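You operate a simulated robot arm through the tools that you are given. There is no shell and no other tool.

You are at the controls of a simulated robot arm. One attempt, no reset.

## Task
Make up the blue board and light the lamp: grille in the white ring, nut on the stud, bolt tight.
Fine: screw the white nut fully down on the threaded stud; it is the black bolt; red switch on and lamp knob at low.

Only the result counts: the job must be done as asked and must still hold three seconds after the hand-in. Knocking over, shifting, dropping, spilling or breaking anything else fails it.

## Robot
A 6-joint arm with a two-finger gripper, fixed in place. Base frame: the origin is on the floor under the middle of its stand, x ahead of it, y to its left, z up; the work surface is at about z = 0.9. Lengths are in m, angles in rad, forces in N, time in s.
It reaches about 1.572 m from its shoulder. Its first joint turns from -2.897 to 2.897 rad. Payload 2.45 kg.
The TCP is the grasp point between the finger pads, 0.02 m short of the fingertips. In the tool frame z runs along the fingers and y along their closing line. The gripper opens to 0.14 m; its body begins 0.168 m behind the TCP.
Orientation is that of the tool frame in the base frame, as a unit quaternion [x, y, z, w]. With the fingers straight down and closing along the base's y, the tool's x points along the base's -x, its y along +y and its z along -z.

## Interface
- The arm moves only by the tool servo_tool. Its argument "moves" is a list of rows, each an object of numbers (a shift or turn left out is 0, a gripper value left out holds the last): "tx", "ty", "tz": the shift along the base's x, y, z in units of 50 mm (1.0 is 50 mm); "rx", "ry", "rz": the turn, a rotation vector about the base's x, y, z in units of 6 degrees (1.0 is 6 degrees); "jaw": the opening, from 0 (shut) to 1 (fully open). In form: [{"tx": .., "ty": .., "tz": .., "rx": .., "ry": .., "rz": .., "jaw": ..}, ...]. A call has 1 to 20 rows; each row shifts and turns the commanded pose from where the row before left it. A call with a number of a shift or a turn outside -1 to 1 is refused whole. A row lasts 0.2 s, in which the tool goes at most 0.05 m and 0.15 rad; a call with a longer step from one row to the next is refused whole, and so is a gripper value outside its range. Where a pose cannot be reached the arm comes as near as it can. A force on the tool above 40 N (or 10 N above the force at the start of the call, whichever is more), or a blocked arm, ends the call early, and 0.2 s more pass. The fingers move at their own pace (about 0.045 m/s each) and stop on an object; they squeeze with about 30 N. The grip force told is the motor's: it shows also when the fingers shut on nothing. Time passes only in rows, and 0.2 s behind the last, so rows that do not move let the fingers close. The reply holds the time, the measured pose of the TCP, the force on the tool along the base axes, the opening and the grip force, in the units named above and with some noise, with the torque about the TCP (base axes, N m) and any sound that the robot's microphone picked up, and new pictures: "show" is both (left out), scene, wrist or none.
- Cameras (640 x 400 px; columns grow to the right, rows downward): "scene" is fixed at [0.2217, -0.65, 1.4924]; the picture's right is [0.71, -0.70, 0.00], its down [-0.19, -0.19, -0.96] and it looks along [0.67, 0.69, -0.27] (base axes); focal length 310 px, centre (320, 200). "wrist" rides on the gripper at [0.078, 0.011, -0.209] in the tool frame; the picture's right is [-0.14, 0.99, 0.00], its down [-0.92, -0.13, -0.37] and it looks along [-0.37, -0.05, 0.93] (tool axes); focal length 280 px, centre (320, 200). There is no depth. A picture from a camera that has moved, and an enlarged one, comes with that camera's place and axes in the base frame and with its lens.
- enlarge(camera, box): a new picture of the part [left, top, right, bottom] of that camera's present view, enlarged. The clock stands still meanwhile.
- sign_off(): hands the job in; it is judged then, once.

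Nothing tells you positions but the pictures and the camera data. Unless the task says otherwise, let go and move clear before handing in.

The tools are called after "Request:" as a command line: name --argument value ..., lists and objects as JSON in quotes. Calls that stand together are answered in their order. servo_tool: Moves the arm, as the interface text tells. Its arguments: {"type":"object","properties":{"moves":{"type":"array","items":{"type":"object","properties":{"tx":{"type":"number"},"ty":{"type":"number"},"tz":{"type":"number"},"rx":{"type":"number"},"ry":{"type":"number"},"rz":{"type":"number"},"jaw":{"type":"number"}}}},"show":{"type":"string","enum":["both","scene","wrist","none"]}},"required":["moves"]} The other tools are called the same way: enlarge (camera, box) takes an enlarged picture of a part of a camera's view; sign_off () hands the job in.

At the start:

```text
t: 0.0
tcp_pos: [0.5069, 0.2519, 1.4689]
tool_rot: [0.0, 1.0, -0.001, 0.0]
wrist_force: [-0.6, -0.6, -0.5]
wrist_torque: [0.01, -0.02, 0.01]
width: 0.1401
grasp_force: 0.0
```

scene: 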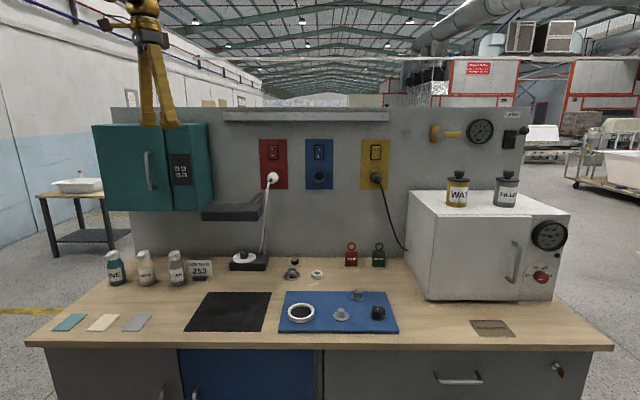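
wrist: 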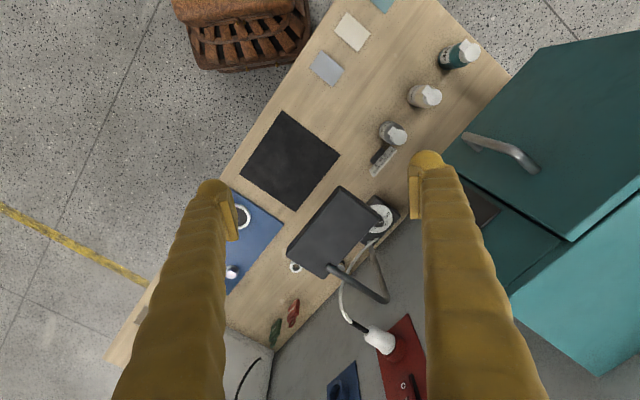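

I see a workbench with a blue board holding a white ring, a stud and other parts, plus wall plates with switches and a lamp on a base. I'll look closer at each before moving.

Request:
enlarge --camera "scene" --box '[260, 230, 420, 340]'

Request:
enlarge --camera "scene" --box '[190, 130, 400, 280]'

Request:
enlarge --camera "wrist" --box '[200, 150, 440, 400]'

Request:
enlarge --camera "scene" --box '[80, 230, 280, 345]'

```text
3.64 times, centred on (340, 285) of scene
camera zoom: at [0.2217, -0.65, 1.4924], right [0.71, -0.7, 0.0], down [-0.19, -0.19, -0.96], along [0.67, 0.69, -0.27], focal length 1129 px, centre (247, -109)
```

zoom: 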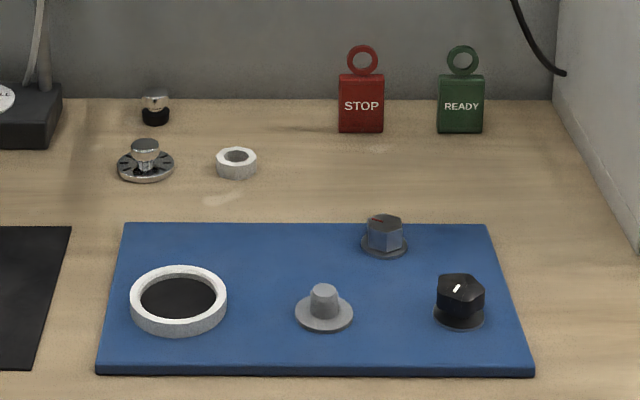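

```text
2.67 times, centred on (295, 205) of scene
camera zoom: at [0.2217, -0.65, 1.4924], right [0.71, -0.7, 0.0], down [-0.19, -0.19, -0.96], along [0.67, 0.69, -0.27], focal length 828 px, centre (387, 187)
```

zoom: 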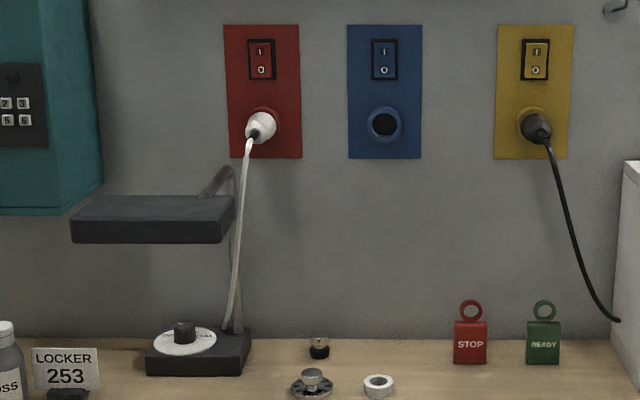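

```text
1.60 times, centred on (320, 275) of wrist
camera zoom: at [0.4277, 0.2621, 1.6789], right [0.14, 0.99, 0.0], down [0.92, -0.13, 0.37], along [0.37, -0.05, -0.93], focal length 449 px, centre (320, 80)
```

zoom: 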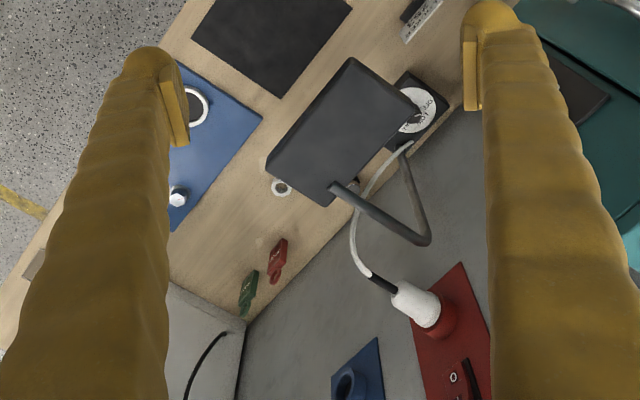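

```text
3.20 times, centred on (180, 288) of scene
camera zoom: at [0.2217, -0.65, 1.4924], right [0.71, -0.7, 0.0], down [-0.19, -0.19, -0.96], along [0.67, 0.69, -0.27], focal length 994 px, centre (768, -80)
```

zoom: 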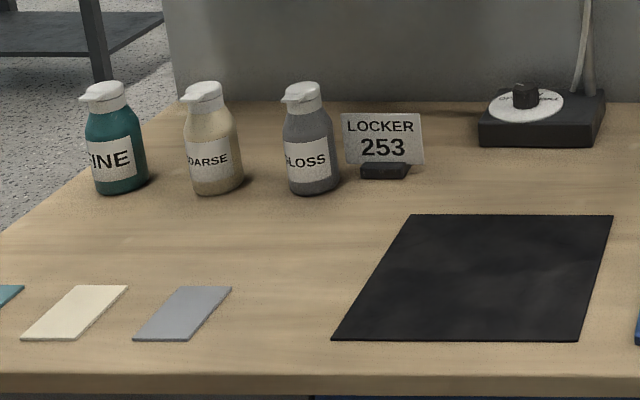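

Bench runs at about 45° in the base frame; board with ring, stud and bolts sits near (0.75, -0.05), the grille and nut behind it, the lamp and red switch further left. I'll move above the board, turning to align with the bench, to survey closely.

Request:
servo_tool --moves '[{"ty": -1, "rz": 0.75}, {"ty": -1, "rz": 0.75}, {"ty": -1, "rz": 0.75}, {"ty": -1, "rz": 0.75}, {"ty": -1, "rz": 0.75}, {"ty": -1, "rz": 0.75}, {"tx": 0.7, "tz": -0.7, "rz": 0.75}, {"tx": 0.7, "tz": -0.7, "rz": 0.75}, {"tx": 0.7, "tz": -0.7, "rz": 0.75}, {"tx": 0.7, "tz": -0.7, "rz": 0.75}, {"tx": 0.7, "tz": -0.7}, {"tx": 0.7, "tz": -0.7}]'

```text
t: 2.6
tcp_pos: [0.7171, -0.0482, 1.2622]
tool_rot: [-0.383, 0.924, 0.0, 0.001]
wrist_force: [0.1, 0.0, 0.3]
wrist_torque: [-0.03, -0.04, 0.0]
width: 0.1398
grasp_force: 0.0
camera wrist: at [0.6528, -0.0972, 1.4717], right [-0.6, 0.8, 0.0], down [0.74, 0.56, 0.37], along [0.3, 0.22, -0.93], focal length 280 px, centre (320, 200)
```

scene: 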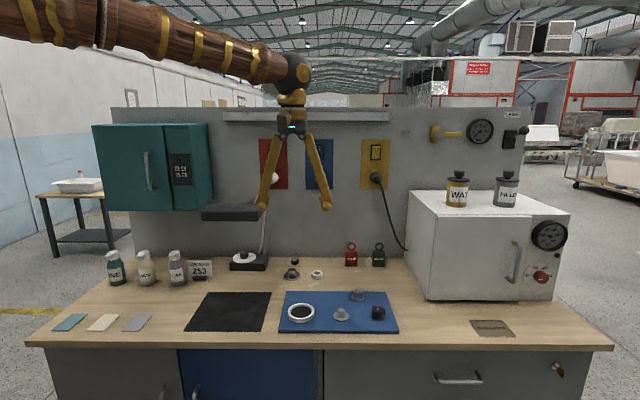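
wrist: 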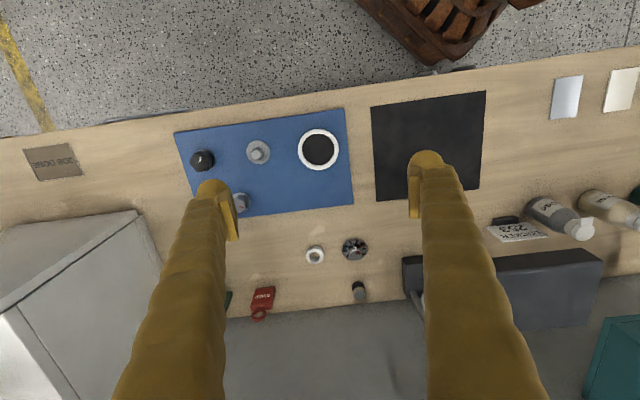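

Request:
enlarge --camera "wrist" --box '[170, 100, 430, 310]'

Request:
enlarge --camera "wrist" --box '[290, 220, 390, 310]'

Request:
enlarge --camera "wrist" --box '[175, 130, 285, 220]'

```text
1.90 times, centred on (300, 205) of wrist
camera zoom: at [0.6528, -0.0972, 1.4717], right [-0.6, 0.8, 0.0], down [0.74, 0.56, 0.37], along [0.3, 0.22, -0.93], focal length 534 px, centre (358, 190)
```

zoom: 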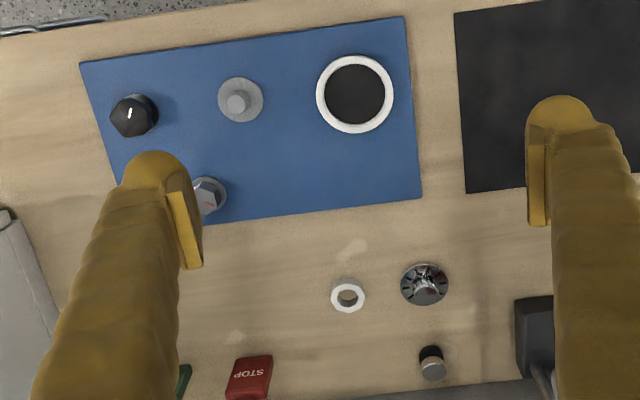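

```text
4.44 times, centred on (340, 265) of wrist
camera zoom: at [0.6528, -0.0972, 1.4717], right [-0.6, 0.8, 0.0], down [0.74, 0.56, 0.37], along [0.3, 0.22, -0.93], focal length 1246 px, centre (231, -89)
```

zoom: 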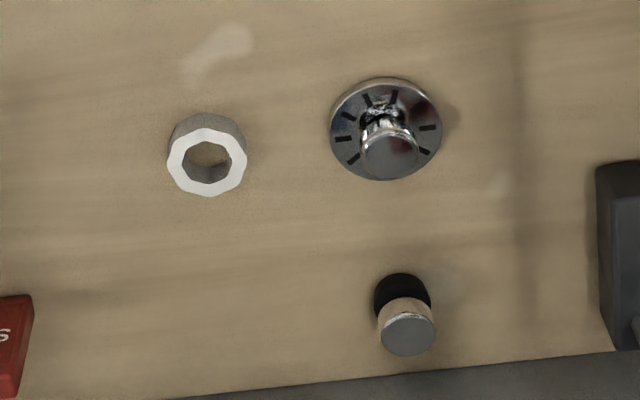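

```text
4.44 times, centred on (230, 175) of wrist
camera zoom: at [0.6528, -0.0972, 1.4717], right [-0.6, 0.8, 0.0], down [0.74, 0.56, 0.37], along [0.3, 0.22, -0.93], focal length 1246 px, centre (720, 311)
```

zoom: 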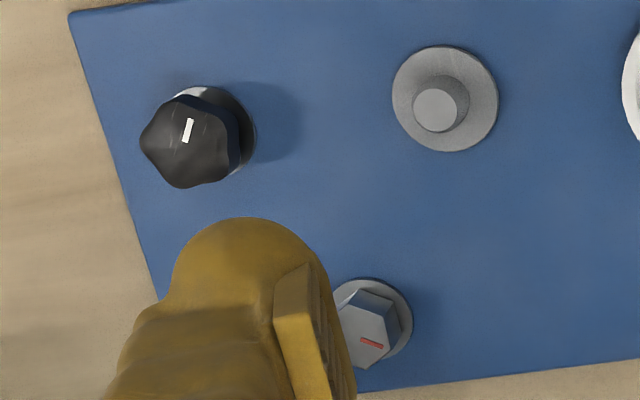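

Request:
enlarge --camera "scene" --box '[224, 242, 280, 277]'

Request:
enlarge --camera "scene" --box '[255, 135, 295, 190]'

Request:
enlarge --camera "scene" --box '[335, 285, 395, 325]'

Request:
enlarge --camera "scene" --box '[280, 250, 330, 285]'

```text
11.43 times, centred on (252, 260) of scene
camera zoom: at [0.2217, -0.65, 1.4924], right [0.71, -0.7, 0.0], down [-0.19, -0.19, -0.96], along [0.67, 0.69, -0.27], focal length 3549 px, centre (1097, -480)
```

zoom: 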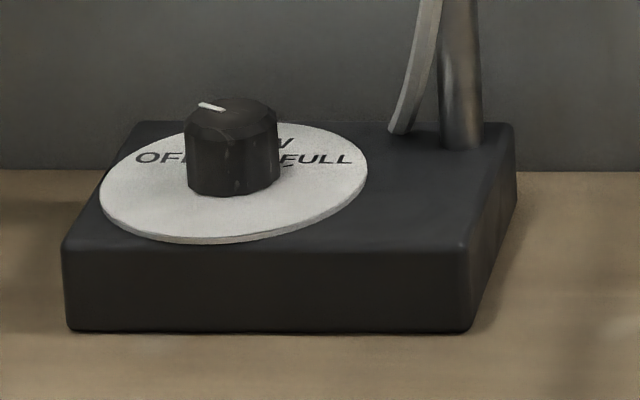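

```text
7.27 times, centred on (275, 162) of scene
camera zoom: at [0.2217, -0.65, 1.4924], right [0.71, -0.7, 0.0], down [-0.19, -0.19, -0.96], along [0.67, 0.69, -0.27], focal length 2258 px, centre (647, 473)
```

zoom: 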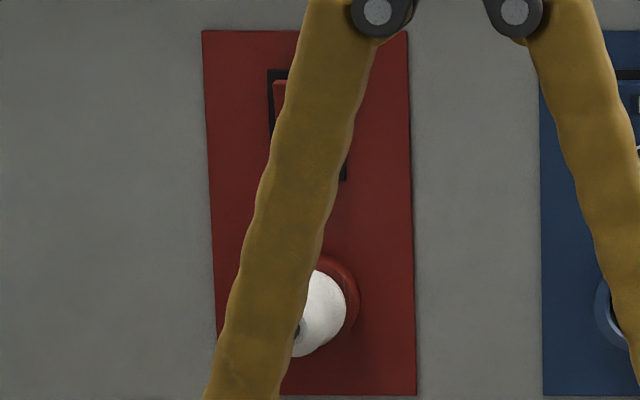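

```text
10.00 times, centred on (365, 305) of scene
camera zoom: at [0.2217, -0.65, 1.4924], right [0.71, -0.7, 0.0], down [-0.19, -0.19, -0.96], along [0.67, 0.69, -0.27], focal length 3105 px, centre (-130, -850)
```

zoom: 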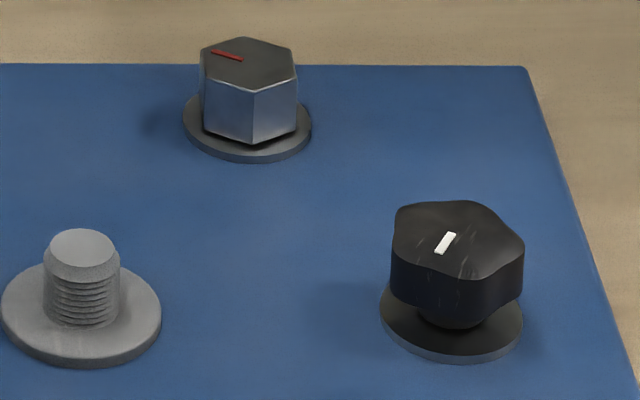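

```text
11.43 times, centred on (305, 268) of scene
camera zoom: at [0.2217, -0.65, 1.4924], right [0.71, -0.7, 0.0], down [-0.19, -0.19, -0.96], along [0.67, 0.69, -0.27], focal length 3549 px, centre (491, -571)
```

zoom: 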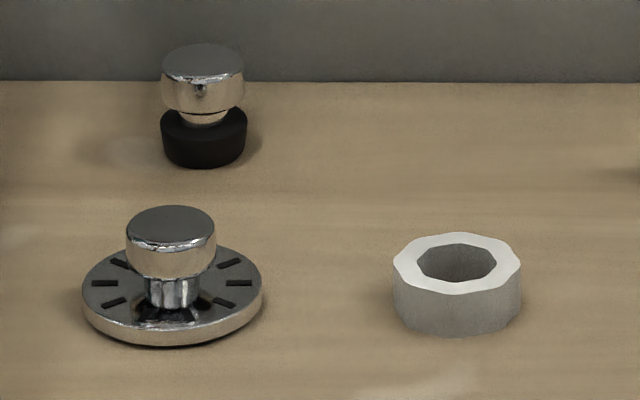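

Request:
enlarge --camera "scene" --box '[230, 40, 350, 220]'

Request:
enlarge --camera "scene" --box '[190, 190, 310, 280]'

```text
2.22 times, centred on (290, 130) of scene
camera zoom: at [0.2217, -0.65, 1.4924], right [0.71, -0.7, 0.0], down [-0.19, -0.19, -0.96], along [0.67, 0.69, -0.27], focal length 690 px, centre (387, 356)
```

zoom: 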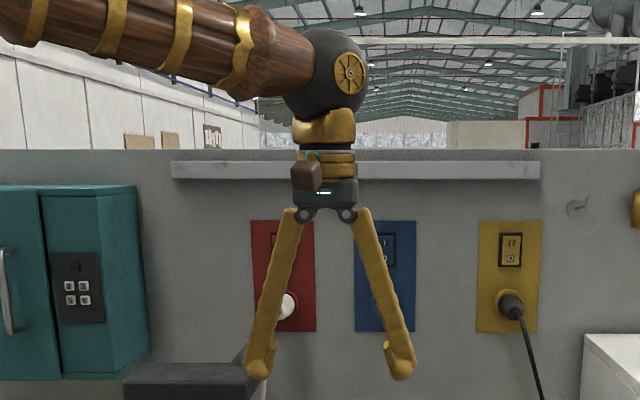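

```text
4.44 times, centred on (250, 235) of scene
camera zoom: at [0.2217, -0.65, 1.4924], right [0.71, -0.7, 0.0], down [-0.19, -0.19, -0.96], along [0.67, 0.69, -0.27], focal length 1380 px, centre (631, 44)
```

zoom: 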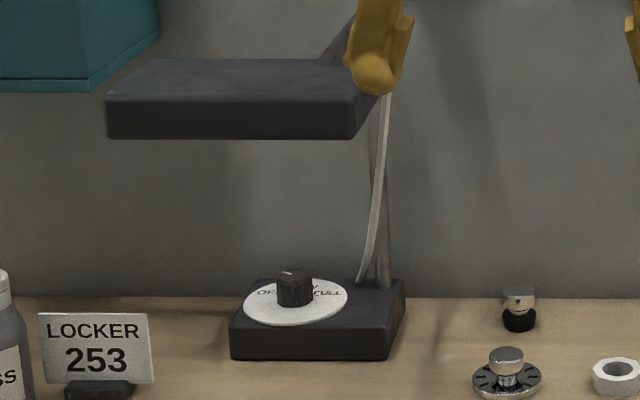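

The grille knob is near (0.88, 0.18), just right of the lamp head. I'll move above it at a safe height with the jaw partly closed and look again.

Request:
servo_tool --moves '[{"tx": 0.55, "ty": 0.76, "jaw": 0.45}, {"tx": 0.55, "ty": 0.76}, {"tx": 0.55, "ty": 0.76}, {"tx": 0.55, "ty": 0.76}, {"tx": 0.55, "ty": 0.76}, {"tx": 0.55, "ty": 0.76}, {}]'

Request:
enlarge --camera "wrist" --box '[220, 100, 460, 300]'

```text
t: 4.2
tcp_pos: [0.882, 0.1793, 1.2604]
tool_rot: [-0.383, 0.924, -0.001, 0.0]
wrist_force: [0.0, 0.8, -0.5]
wrist_torque: [-0.01, -0.02, 0.0]
width: 0.063
grasp_force: 0.0
camera wrist: at [0.8177, 0.1312, 1.4702], right [-0.6, 0.8, 0.0], down [0.74, 0.56, 0.37], along [0.29, 0.22, -0.93], focal length 280 px, centre (320, 200)
```

scene: 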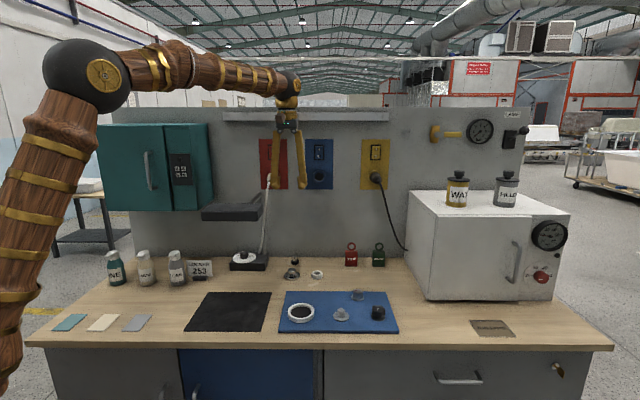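
wrist: 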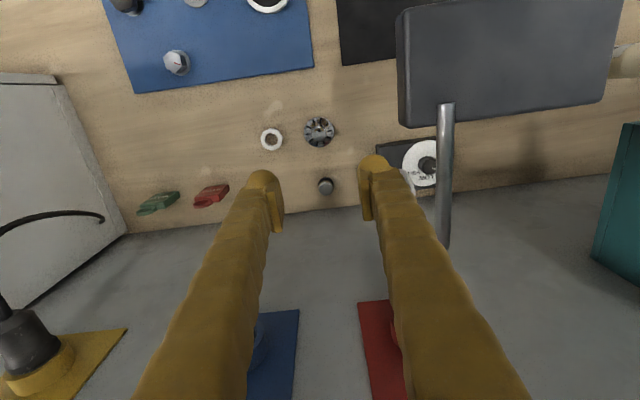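

```text
2.00 times, centred on (340, 200) of wrist
camera zoom: at [0.8177, 0.1312, 1.4702], right [-0.6, 0.8, 0.0], down [0.74, 0.56, 0.37], along [0.29, 0.22, -0.93], focal length 561 px, centre (280, 200)
```

zoom: 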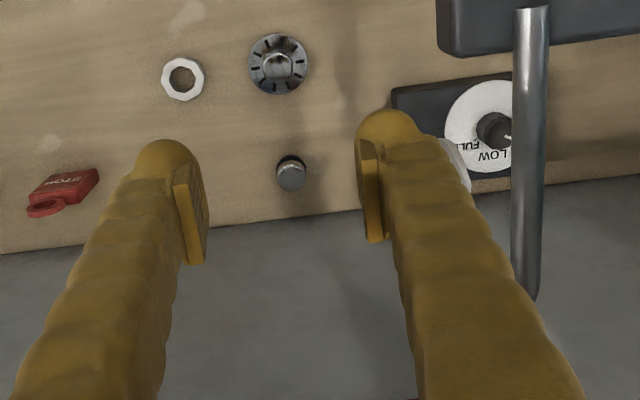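

The grille knob is almost directly below the TCP, with about 10 cm clearance to the lamp head. I'll descend to just above and check alignment.

Request:
servo_tool --moves '[{"tz": -1, "jaw": 0.4}, {"tz": -1}, {"tz": -1}, {"tz": -1}, {"tz": -0.8}, {}]'

Request:
enlarge --camera "wrist" --box '[250, 100, 400, 220]'

Request:
enlarge --camera "scene" --box '[250, 200, 340, 290]'

```text
t: 5.6
tcp_pos: [0.8817, 0.18, 1.019]
tool_rot: [-0.382, 0.924, 0.001, 0.0]
wrist_force: [0.3, 0.4, -0.2]
wrist_torque: [0.01, -0.02, -0.01]
width: 0.0559
grasp_force: 0.0
camera wrist: at [0.8176, 0.1309, 1.2281], right [-0.6, 0.8, 0.0], down [0.74, 0.56, 0.37], along [0.29, 0.22, -0.93], focal length 280 px, centre (320, 200)
```

scene: 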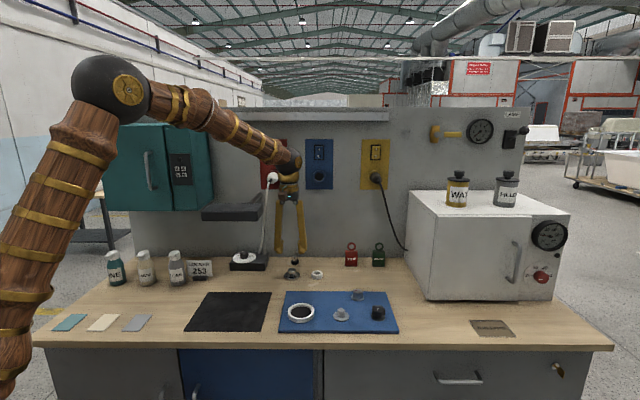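
wrist: 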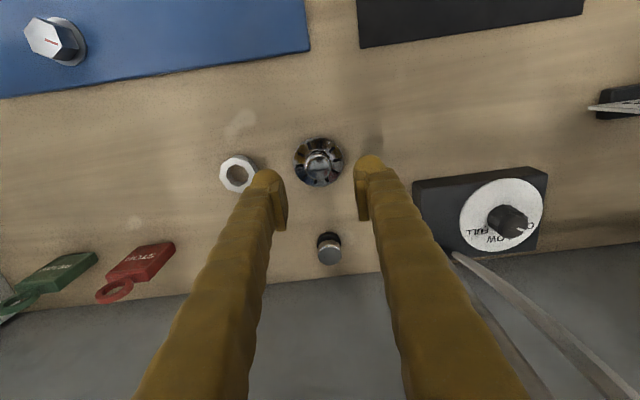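

```text
3.33 times, centred on (325, 160) of wrist
camera zoom: at [0.8176, 0.1309, 1.2281], right [-0.6, 0.8, 0.0], down [0.74, 0.56, 0.37], along [0.29, 0.22, -0.93], focal length 935 px, centre (303, 333)
```

zoom: 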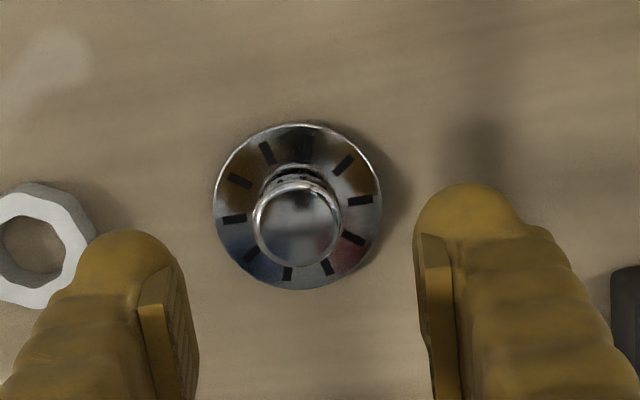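

```text
4.44 times, centred on (295, 245) of scene
camera zoom: at [0.2217, -0.65, 1.4924], right [0.71, -0.7, 0.0], down [-0.19, -0.19, -0.96], along [0.67, 0.69, -0.27], focal length 1380 px, centre (431, 0)
```

zoom: 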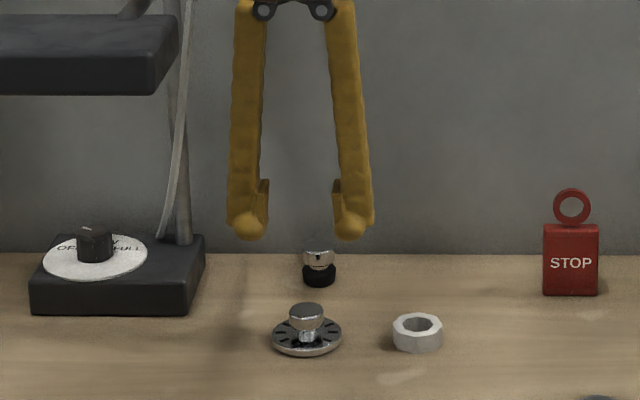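

Request:
servo_tool --moves '[{"tz": -0.83, "tx": 0.012, "ty": -0.014}, {"tz": -0.83, "tx": 0.012, "ty": -0.014}, {}, {"jaw": 0.0}, {}, {}, {}]'

Request:
enlarge --camera "scene" --box '[250, 200, 340, 290]'

```text
t: 7.2
tcp_pos: [0.8836, 0.1812, 0.9382]
tool_rot: [-0.382, 0.924, 0.0, 0.0]
wrist_force: [-0.4, 0.2, -0.8]
wrist_torque: [0.0, 0.01, -0.02]
width: 0.0285
grasp_force: 30.1
camera wrist: at [0.8196, 0.1311, 1.1471], right [-0.6, 0.8, 0.0], down [0.74, 0.56, 0.37], along [0.29, 0.22, -0.93], focal length 280 px, centre (320, 200)
```

scene: 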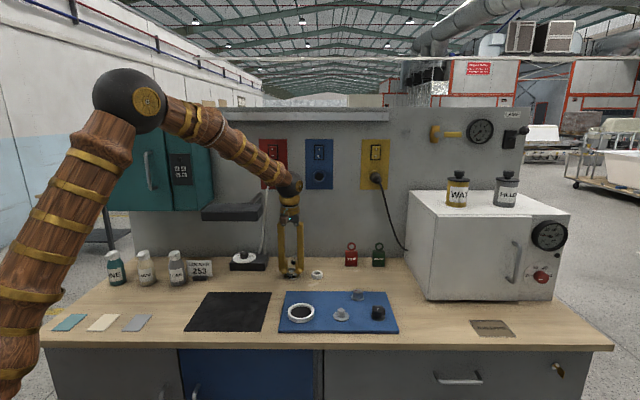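
wrist: 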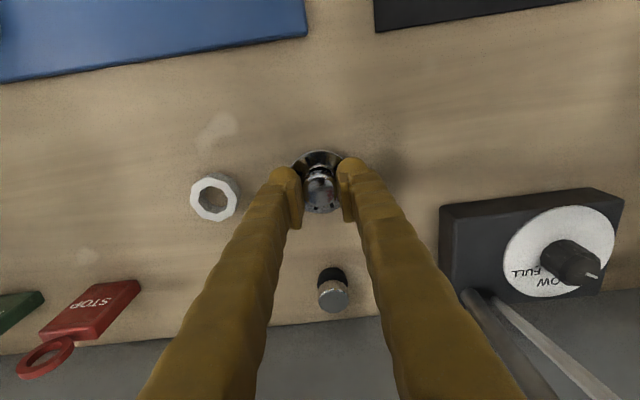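

```text
4.44 times, centred on (295, 245) of scene
camera zoom: at [0.2217, -0.65, 1.4924], right [0.71, -0.7, 0.0], down [-0.19, -0.19, -0.96], along [0.67, 0.69, -0.27], focal length 1380 px, centre (431, 0)
```

zoom: 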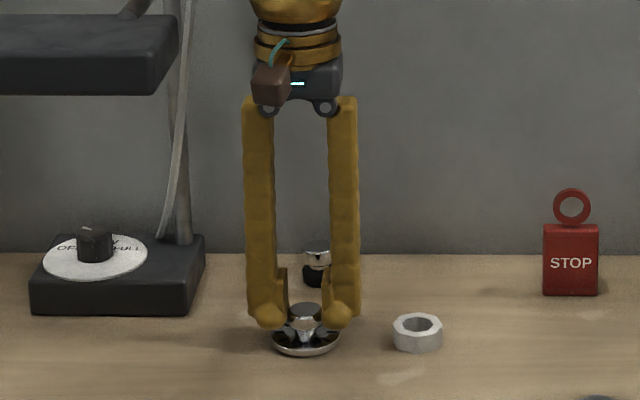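

Grille knob is held (28.5 mm). I'll lift it and carry it toward the white ring, pausing just short to measure the ring's position.

Request:
servo_tool --moves '[{"tz": 0.5}, {"tz": 1}, {"tz": 1}, {"tz": 0.5}, {"tx": -0.5, "ty": -0.76}, {"tx": -0.548, "ty": -0.834}, {"tx": -0.548, "ty": -0.834}, {"tx": -0.5, "ty": -0.76}, {}]'

Request:
enlarge --camera "wrist" --box '[220, 40, 420, 240]'

```text
t: 9.2
tcp_pos: [0.7782, 0.0198, 1.0854]
tool_rot: [-0.383, 0.924, 0.001, 0.0]
wrist_force: [0.5, -0.5, 0.1]
wrist_torque: [0.0, 0.01, 0.02]
width: 0.0284
grasp_force: 29.6
camera wrist: at [0.7146, -0.0286, 1.2958], right [-0.6, 0.8, 0.0], down [0.74, 0.56, 0.37], along [0.29, 0.22, -0.93], focal length 280 px, centre (320, 200)
```

scene: 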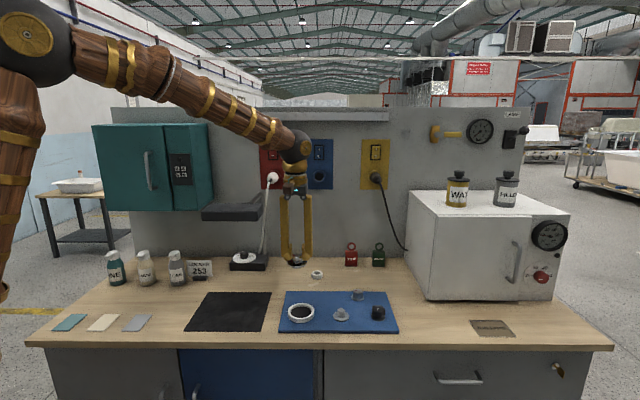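
wrist: 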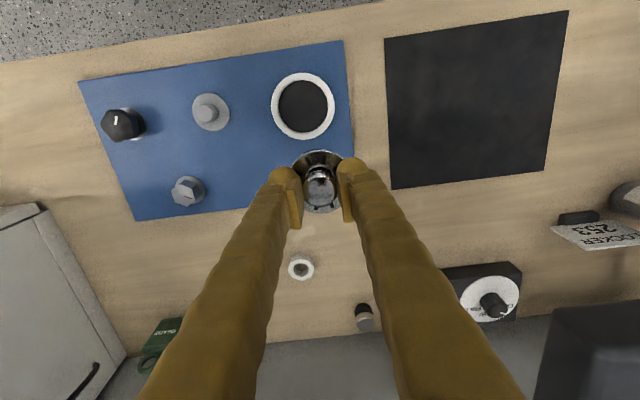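

```text
2.00 times, centred on (320, 140) of wrist
camera zoom: at [0.7146, -0.0286, 1.2958], right [-0.6, 0.8, 0.0], down [0.74, 0.56, 0.37], along [0.29, 0.22, -0.93], focal length 561 px, centre (320, 320)
```

zoom: 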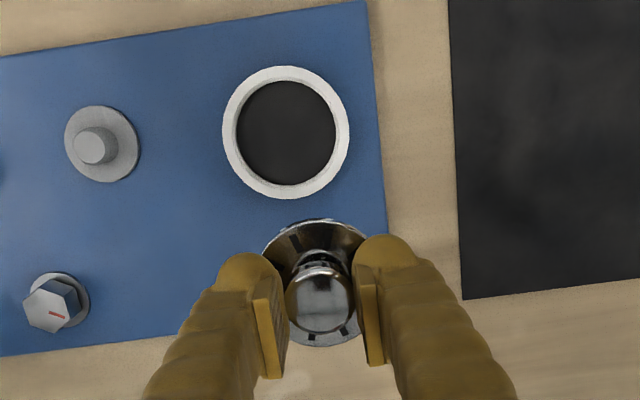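

Request:
servo_tool --moves '[{"tx": -0.33, "ty": -0.5}, {"tx": -0.33, "ty": -0.5}, {"tz": -1}, {"tz": -0.72}, {}, {}]'

Request:
enlarge --camera "wrist" --box '[260, 100, 380, 230]'

Request:
enlarge --camera "scene" --box '[265, 260, 345, 330]'

```text
t: 10.6
tcp_pos: [0.7449, -0.0306, 1.0019]
tool_rot: [-0.383, 0.924, 0.0, 0.0]
wrist_force: [1.3, 0.0, -0.6]
wrist_torque: [0.0, 0.04, 0.03]
width: 0.0284
grasp_force: 29.9
camera wrist: at [0.6819, -0.0787, 1.2118], right [-0.6, 0.8, 0.0], down [0.74, 0.56, 0.37], along [0.29, 0.22, -0.93], focal length 280 px, centre (320, 200)
```

scene: 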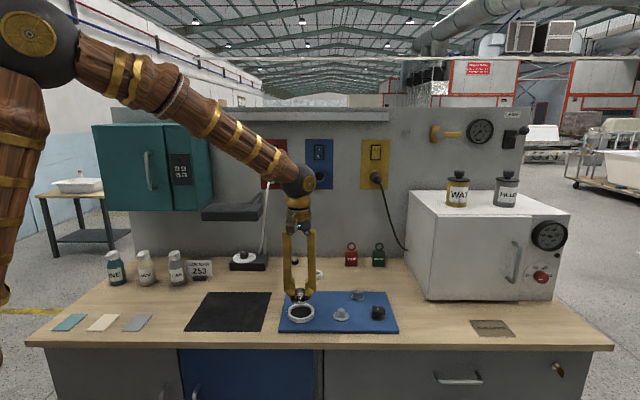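
wrist: 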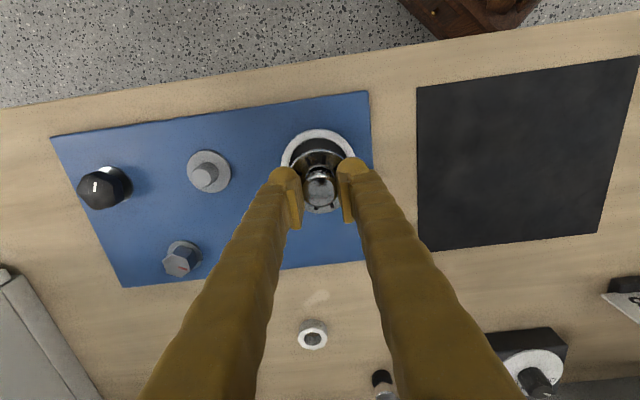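

```text
3.08 times, centred on (320, 165) of wrist
camera zoom: at [0.6819, -0.0787, 1.2118], right [-0.6, 0.8, 0.0], down [0.74, 0.56, 0.37], along [0.29, 0.22, -0.93], focal length 863 px, centre (320, 308)
```

zoom: 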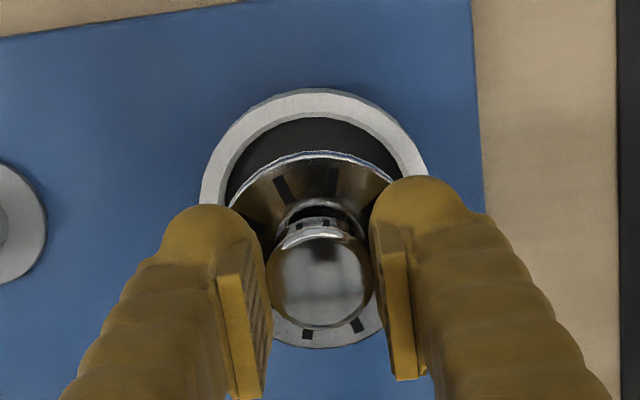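

```text
5.71 times, centred on (305, 295) of scene
camera zoom: at [0.2217, -0.65, 1.4924], right [0.71, -0.7, 0.0], down [-0.19, -0.19, -0.96], along [0.67, 0.69, -0.27], focal length 1774 px, centre (406, -343)
```

zoom: 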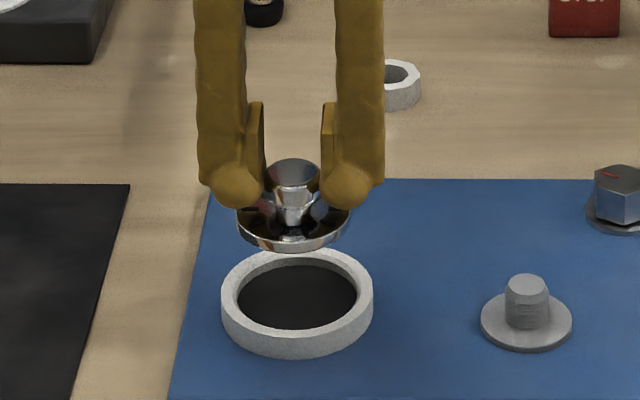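

Request:
servo_tool --moves '[{"tx": 0.024, "ty": -0.024, "tz": -0.3}, {"tz": -0.28}, {}, {}]'

Request:
enlarge --camera "wrist" --box '[260, 100, 380, 230]'

Request:
enlarge --camera "scene" --box '[275, 280, 325, 330]'

```text
t: 11.6
tcp_pos: [0.747, -0.0309, 0.9722]
tool_rot: [-0.383, 0.924, 0.0, 0.0]
wrist_force: [0.0, 1.0, -0.8]
wrist_torque: [0.01, -0.01, 0.03]
width: 0.028
grasp_force: 30.3
camera wrist: at [0.6837, -0.0802, 1.1815], right [-0.6, 0.8, 0.0], down [0.74, 0.56, 0.37], along [0.29, 0.22, -0.93], focal length 280 px, centre (320, 200)
```

scene: 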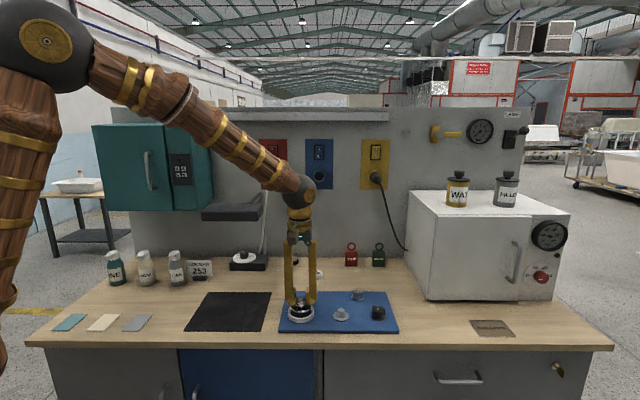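
wrist: 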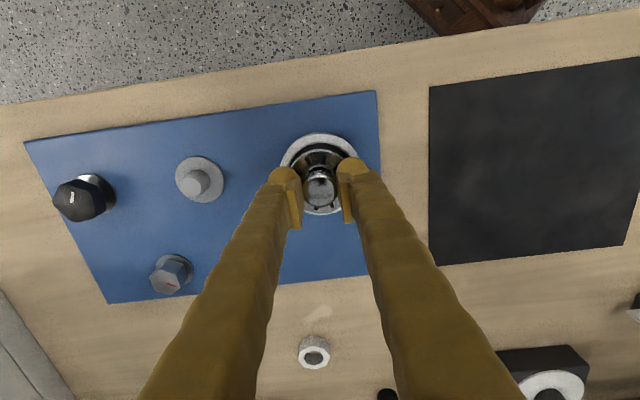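

```text
3.08 times, centred on (320, 165) of wrist
camera zoom: at [0.6837, -0.0802, 1.1815], right [-0.6, 0.8, 0.0], down [0.74, 0.56, 0.37], along [0.29, 0.22, -0.93], focal length 863 px, centre (320, 308)
```

zoom: 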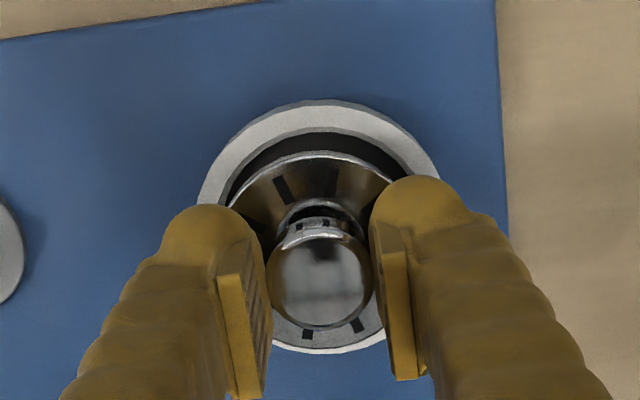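

```text
8.00 times, centred on (300, 305) of scene
camera zoom: at [0.2217, -0.65, 1.4924], right [0.71, -0.7, 0.0], down [-0.19, -0.19, -0.96], along [0.67, 0.69, -0.27], focal length 2484 px, centre (480, -640)
```

zoom: 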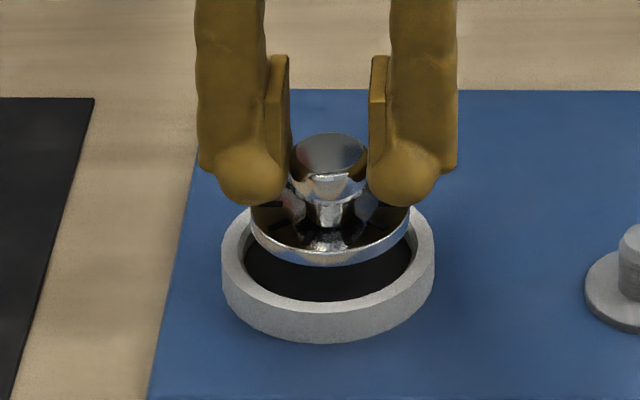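

Request:
enlarge --camera "scene" --box '[284, 296, 318, 324]'

Request:
enlarge --camera "wrist" --box '[275, 125, 365, 220]'

```text
14.29 times, centred on (301, 310) of scene
camera zoom: at [0.2217, -0.65, 1.4924], right [0.71, -0.7, 0.0], down [-0.19, -0.19, -0.96], along [0.67, 0.69, -0.27], focal length 4436 px, centre (591, -1371)
```

zoom: 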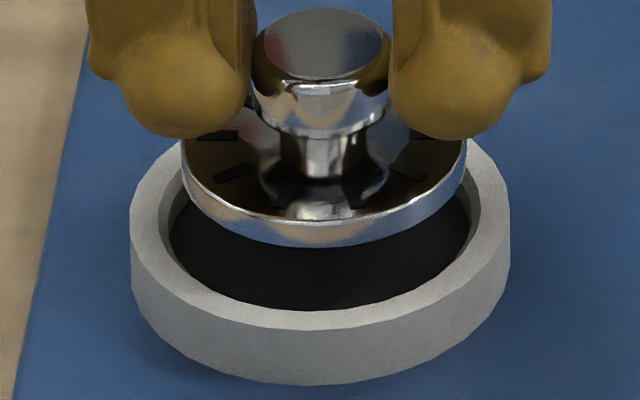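

```text
4.21 times, centred on (320, 172) of wrist
camera zoom: at [0.6837, -0.0802, 1.1815], right [-0.6, 0.8, 0.0], down [0.74, 0.56, 0.37], along [0.29, 0.22, -0.93], focal length 1181 px, centre (320, 316)
```

zoom: 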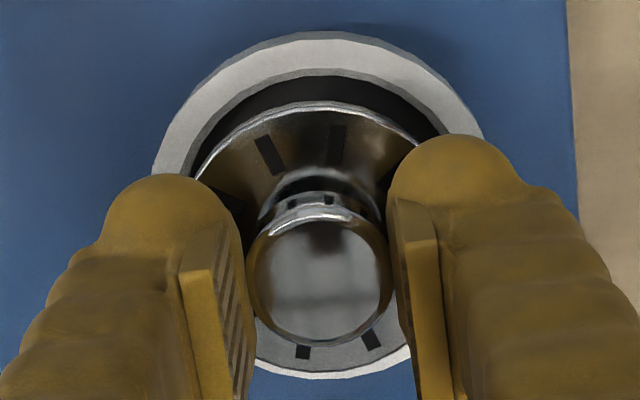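

Scene view shows the grille about 1 mm right of the ring's centre; depth is aligned. I'll correct and lower slowly watching force.

Request:
servo_tool --moves '[{"tx": -0.016, "ty": 0.016, "tz": -0.1}, {"tz": -0.1}, {"tz": -0.1}, {"tz": -0.1}, {}]' --show "none"

Request:
enlarge --camera "scene" --box '[284, 296, 318, 324]'

```text
t: 12.8
tcp_pos: [0.7452, -0.031, 0.9524]
tool_rot: [-0.383, 0.924, -0.001, 0.001]
wrist_force: [-4.4, -0.6, 25.6]
wrist_torque: [0.03, 0.06, -0.01]
width: 0.0284
grasp_force: 29.8
```

```text
14.29 times, centred on (301, 310) of scene
camera zoom: at [0.2217, -0.65, 1.4924], right [0.71, -0.7, 0.0], down [-0.19, -0.19, -0.96], along [0.67, 0.69, -0.27], focal length 4436 px, centre (591, -1371)
```

zoom: 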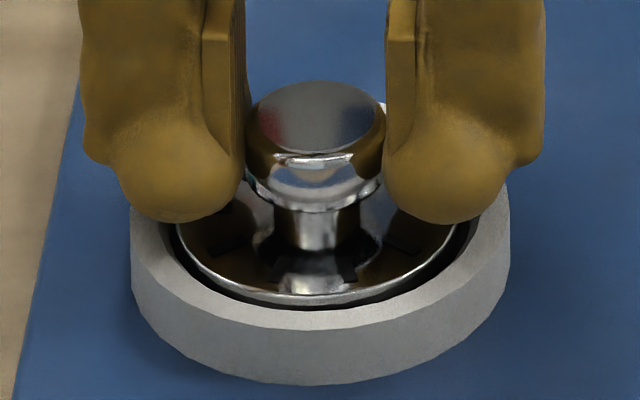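

Request:
servo_tool --moves '[{"tz": 0.02}, {}]' --show "wrist"

Request:
enlarge --camera "wrist" --box '[275, 125, 365, 220]'

```text
t: 13.4
tcp_pos: [0.7466, -0.031, 0.9521]
tool_rot: [-0.382, 0.924, 0.001, 0.0]
wrist_force: [0.8, 2.7, 9.5]
wrist_torque: [0.12, -0.19, -0.04]
width: 0.0284
grasp_force: 29.9
camera wrist: at [0.6822, -0.0796, 1.162], right [-0.6, 0.8, 0.0], down [0.74, 0.56, 0.37], along [0.29, 0.22, -0.93], focal length 280 px, centre (320, 200)
```

wrist: 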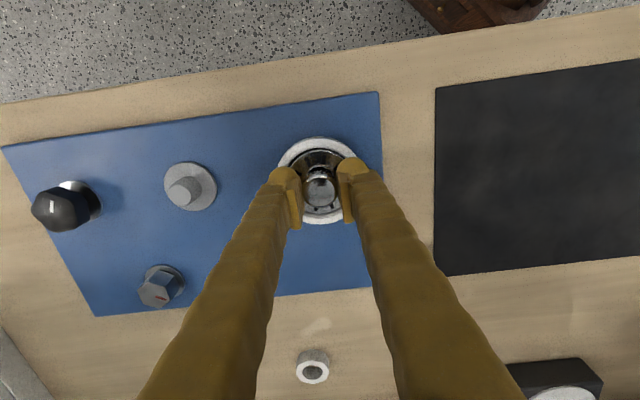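

```text
4.21 times, centred on (320, 172) of wrist
camera zoom: at [0.6822, -0.0796, 1.162], right [-0.6, 0.8, 0.0], down [0.74, 0.56, 0.37], along [0.29, 0.22, -0.93], focal length 1181 px, centre (320, 316)
```

zoom: 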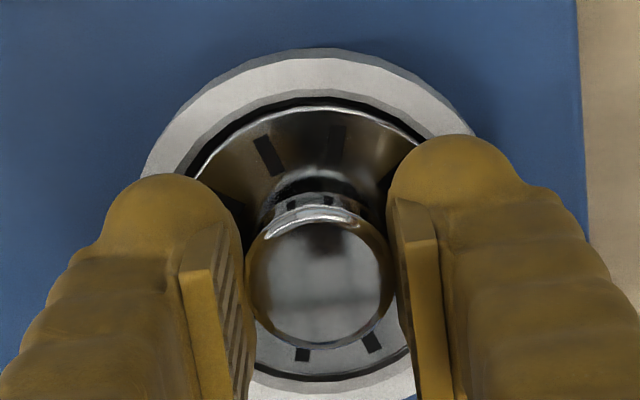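

The grille sits inside the ring with an even gap. Releasing and lifting away.

Request:
servo_tool --moves '[{"jaw": 0.35}, {}, {}, {"tz": 0.5}, {"tz": 1}, {"tz": 1}, {}]'

Request:
enlarge --camera "scene" --box '[275, 290, 325, 330]'

Request:
enlarge --camera "wrist" --box '[240, 90, 400, 210]'

```text
t: 15.0
tcp_pos: [0.7458, -0.0308, 1.0765]
tool_rot: [-0.383, 0.924, 0.0, 0.0]
wrist_force: [1.0, -0.3, 0.1]
wrist_torque: [-0.01, 0.01, -0.01]
width: 0.049
grasp_force: 0.0
camera wrist: at [0.6821, -0.079, 1.2863], right [-0.6, 0.8, 0.0], down [0.74, 0.56, 0.37], along [0.29, 0.22, -0.93], focal length 280 px, centre (320, 200)
```

scene: 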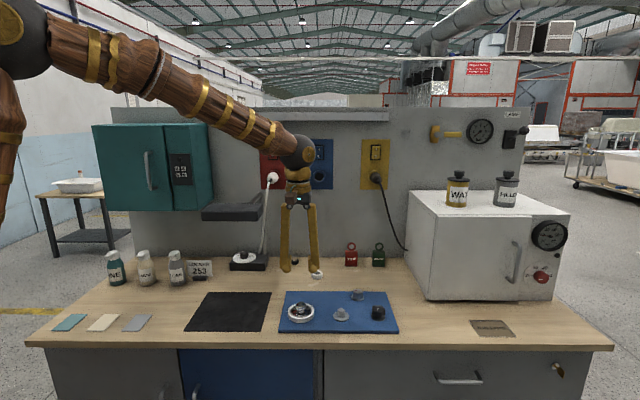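
wrist: 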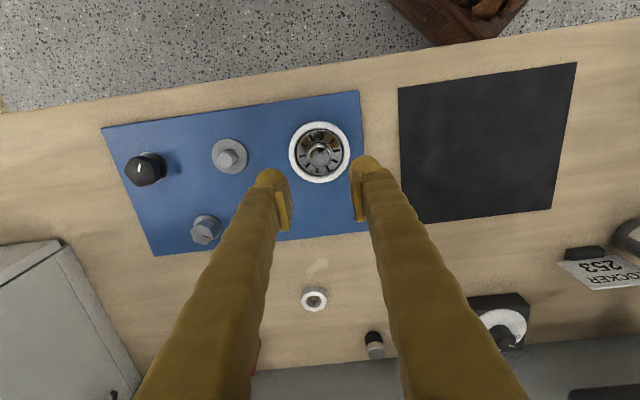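

```text
10.00 times, centred on (300, 310) of scene
camera zoom: at [0.2217, -0.65, 1.4924], right [0.71, -0.7, 0.0], down [-0.19, -0.19, -0.96], along [0.67, 0.69, -0.27], focal length 3105 px, centre (520, -900)
```

zoom: 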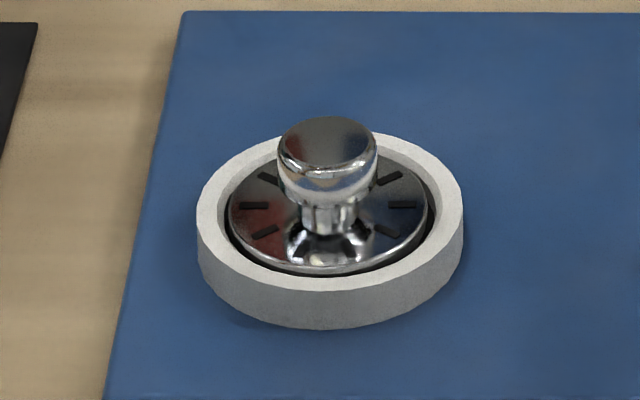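

```text
3.33 times, centred on (320, 150) of wrist
camera zoom: at [0.6821, -0.079, 1.2863], right [-0.6, 0.8, 0.0], down [0.74, 0.56, 0.37], along [0.29, 0.22, -0.93], focal length 935 px, centre (320, 367)
```

zoom: 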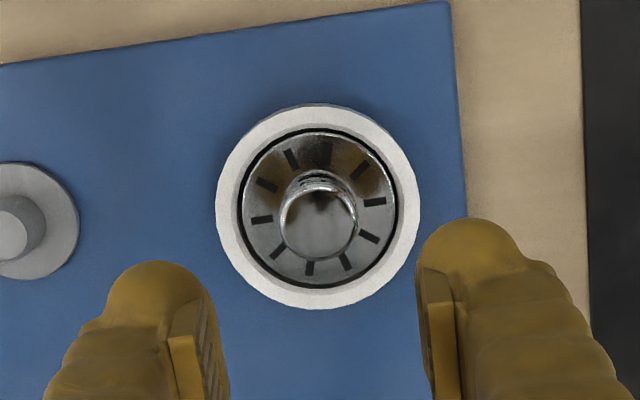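

Grille is seated in the ring. Next is the white nut near (0.95, 0.113); moving above it to check its orientation.

Request:
servo_tool --moves '[{"tx": 0.8, "ty": 0.565, "jaw": 0.45}, {"tx": 0.81, "ty": 0.57}, {"tx": 0.81, "ty": 0.57}, {"tx": 0.81, "ty": 0.57}, {"tx": 0.81, "ty": 0.57}, {}]'

Request:
enlarge --camera "wrist" --box '[250, 80, 390, 220]'

Request:
enlarge --camera "scene" --box '[295, 255, 340, 290]'

```text
t: 16.4
tcp_pos: [0.9489, 0.1092, 1.0793]
tool_rot: [-0.383, 0.924, -0.001, -0.001]
wrist_force: [0.0, -0.5, -0.4]
wrist_torque: [-0.03, 0.01, -0.04]
width: 0.0632
grasp_force: 0.1
camera wrist: at [0.8853, 0.0594, 1.2889], right [-0.6, 0.8, 0.0], down [0.74, 0.56, 0.37], along [0.29, 0.22, -0.93], focal length 280 px, centre (320, 200)
```

scene: 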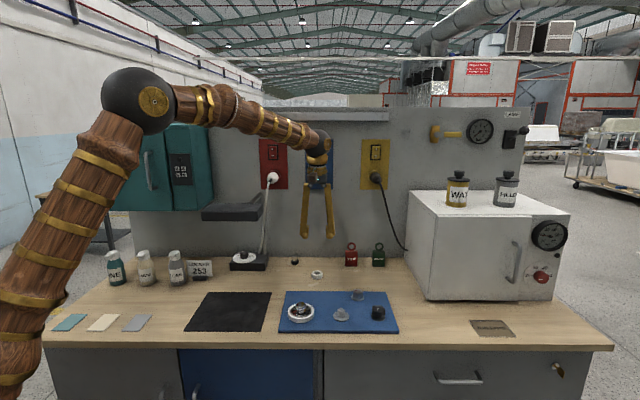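
wrist: 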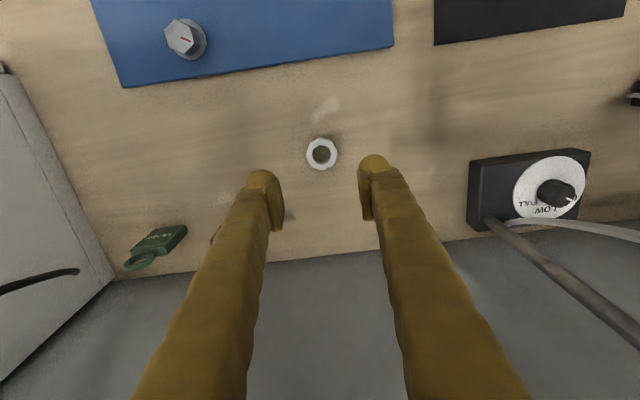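

```text
2.86 times, centred on (320, 150) of wrist
camera zoom: at [0.8853, 0.0594, 1.2889], right [-0.6, 0.8, 0.0], down [0.74, 0.56, 0.37], along [0.29, 0.22, -0.93], focal length 801 px, centre (320, 343)
```

zoom: 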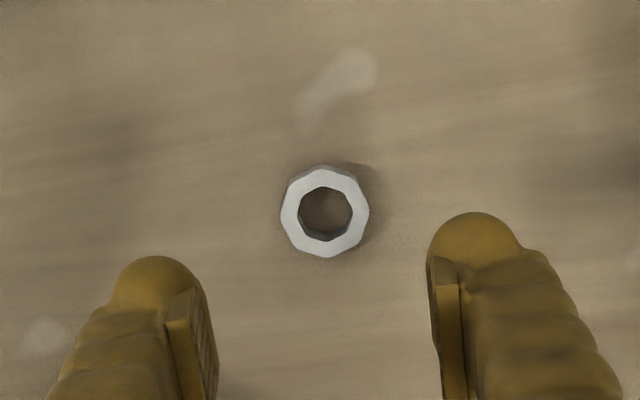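

```text
11.43 times, centred on (318, 272) of scene
camera zoom: at [0.2217, -0.65, 1.4924], right [0.71, -0.7, 0.0], down [-0.19, -0.19, -0.96], along [0.67, 0.69, -0.27], focal length 3549 px, centre (349, -629)
```

zoom: 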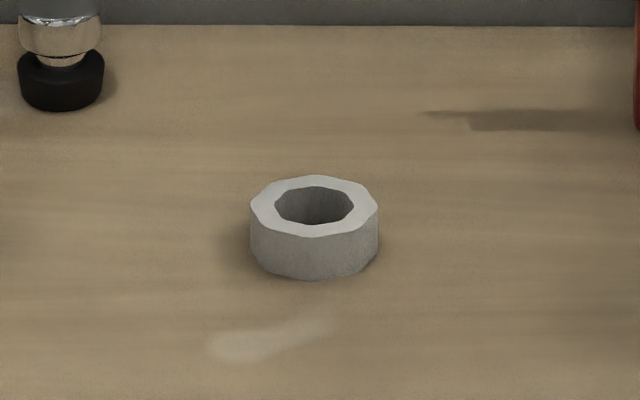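

Request:
servo_tool --moves '[{"tx": 0.03, "ty": 0.07, "tz": -1}, {"tz": -0.94}, {}, {}]'

Request:
enlarge --camera "wrist" --box '[260, 110, 380, 230]'

Request:
enlarge --camera "scene" --box '[295, 250, 345, 290]'

```text
refused: row 1 steps farther than a row can; nothing moved
```

```text
3.33 times, centred on (320, 170) of wrist
camera zoom: at [0.8853, 0.0594, 1.2889], right [-0.6, 0.8, 0.0], down [0.74, 0.56, 0.37], along [0.29, 0.22, -0.93], focal length 935 px, centre (320, 300)
```

zoom: 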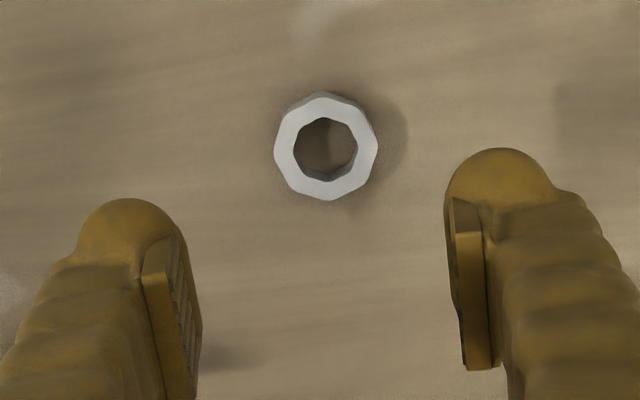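

```text
10.00 times, centred on (320, 270) of scene
camera zoom: at [0.2217, -0.65, 1.4924], right [0.71, -0.7, 0.0], down [-0.19, -0.19, -0.96], along [0.67, 0.69, -0.27], focal length 3105 px, centre (320, -500)
```

zoom: 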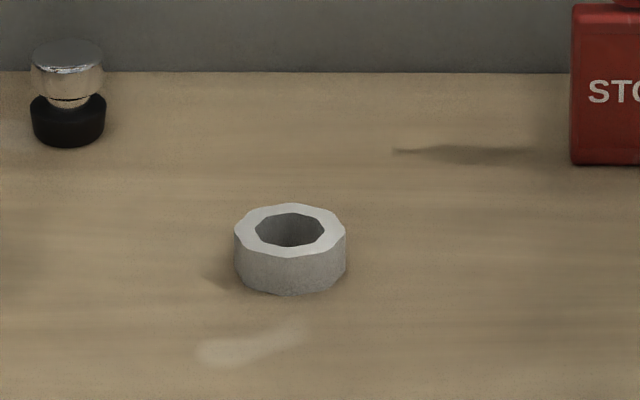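

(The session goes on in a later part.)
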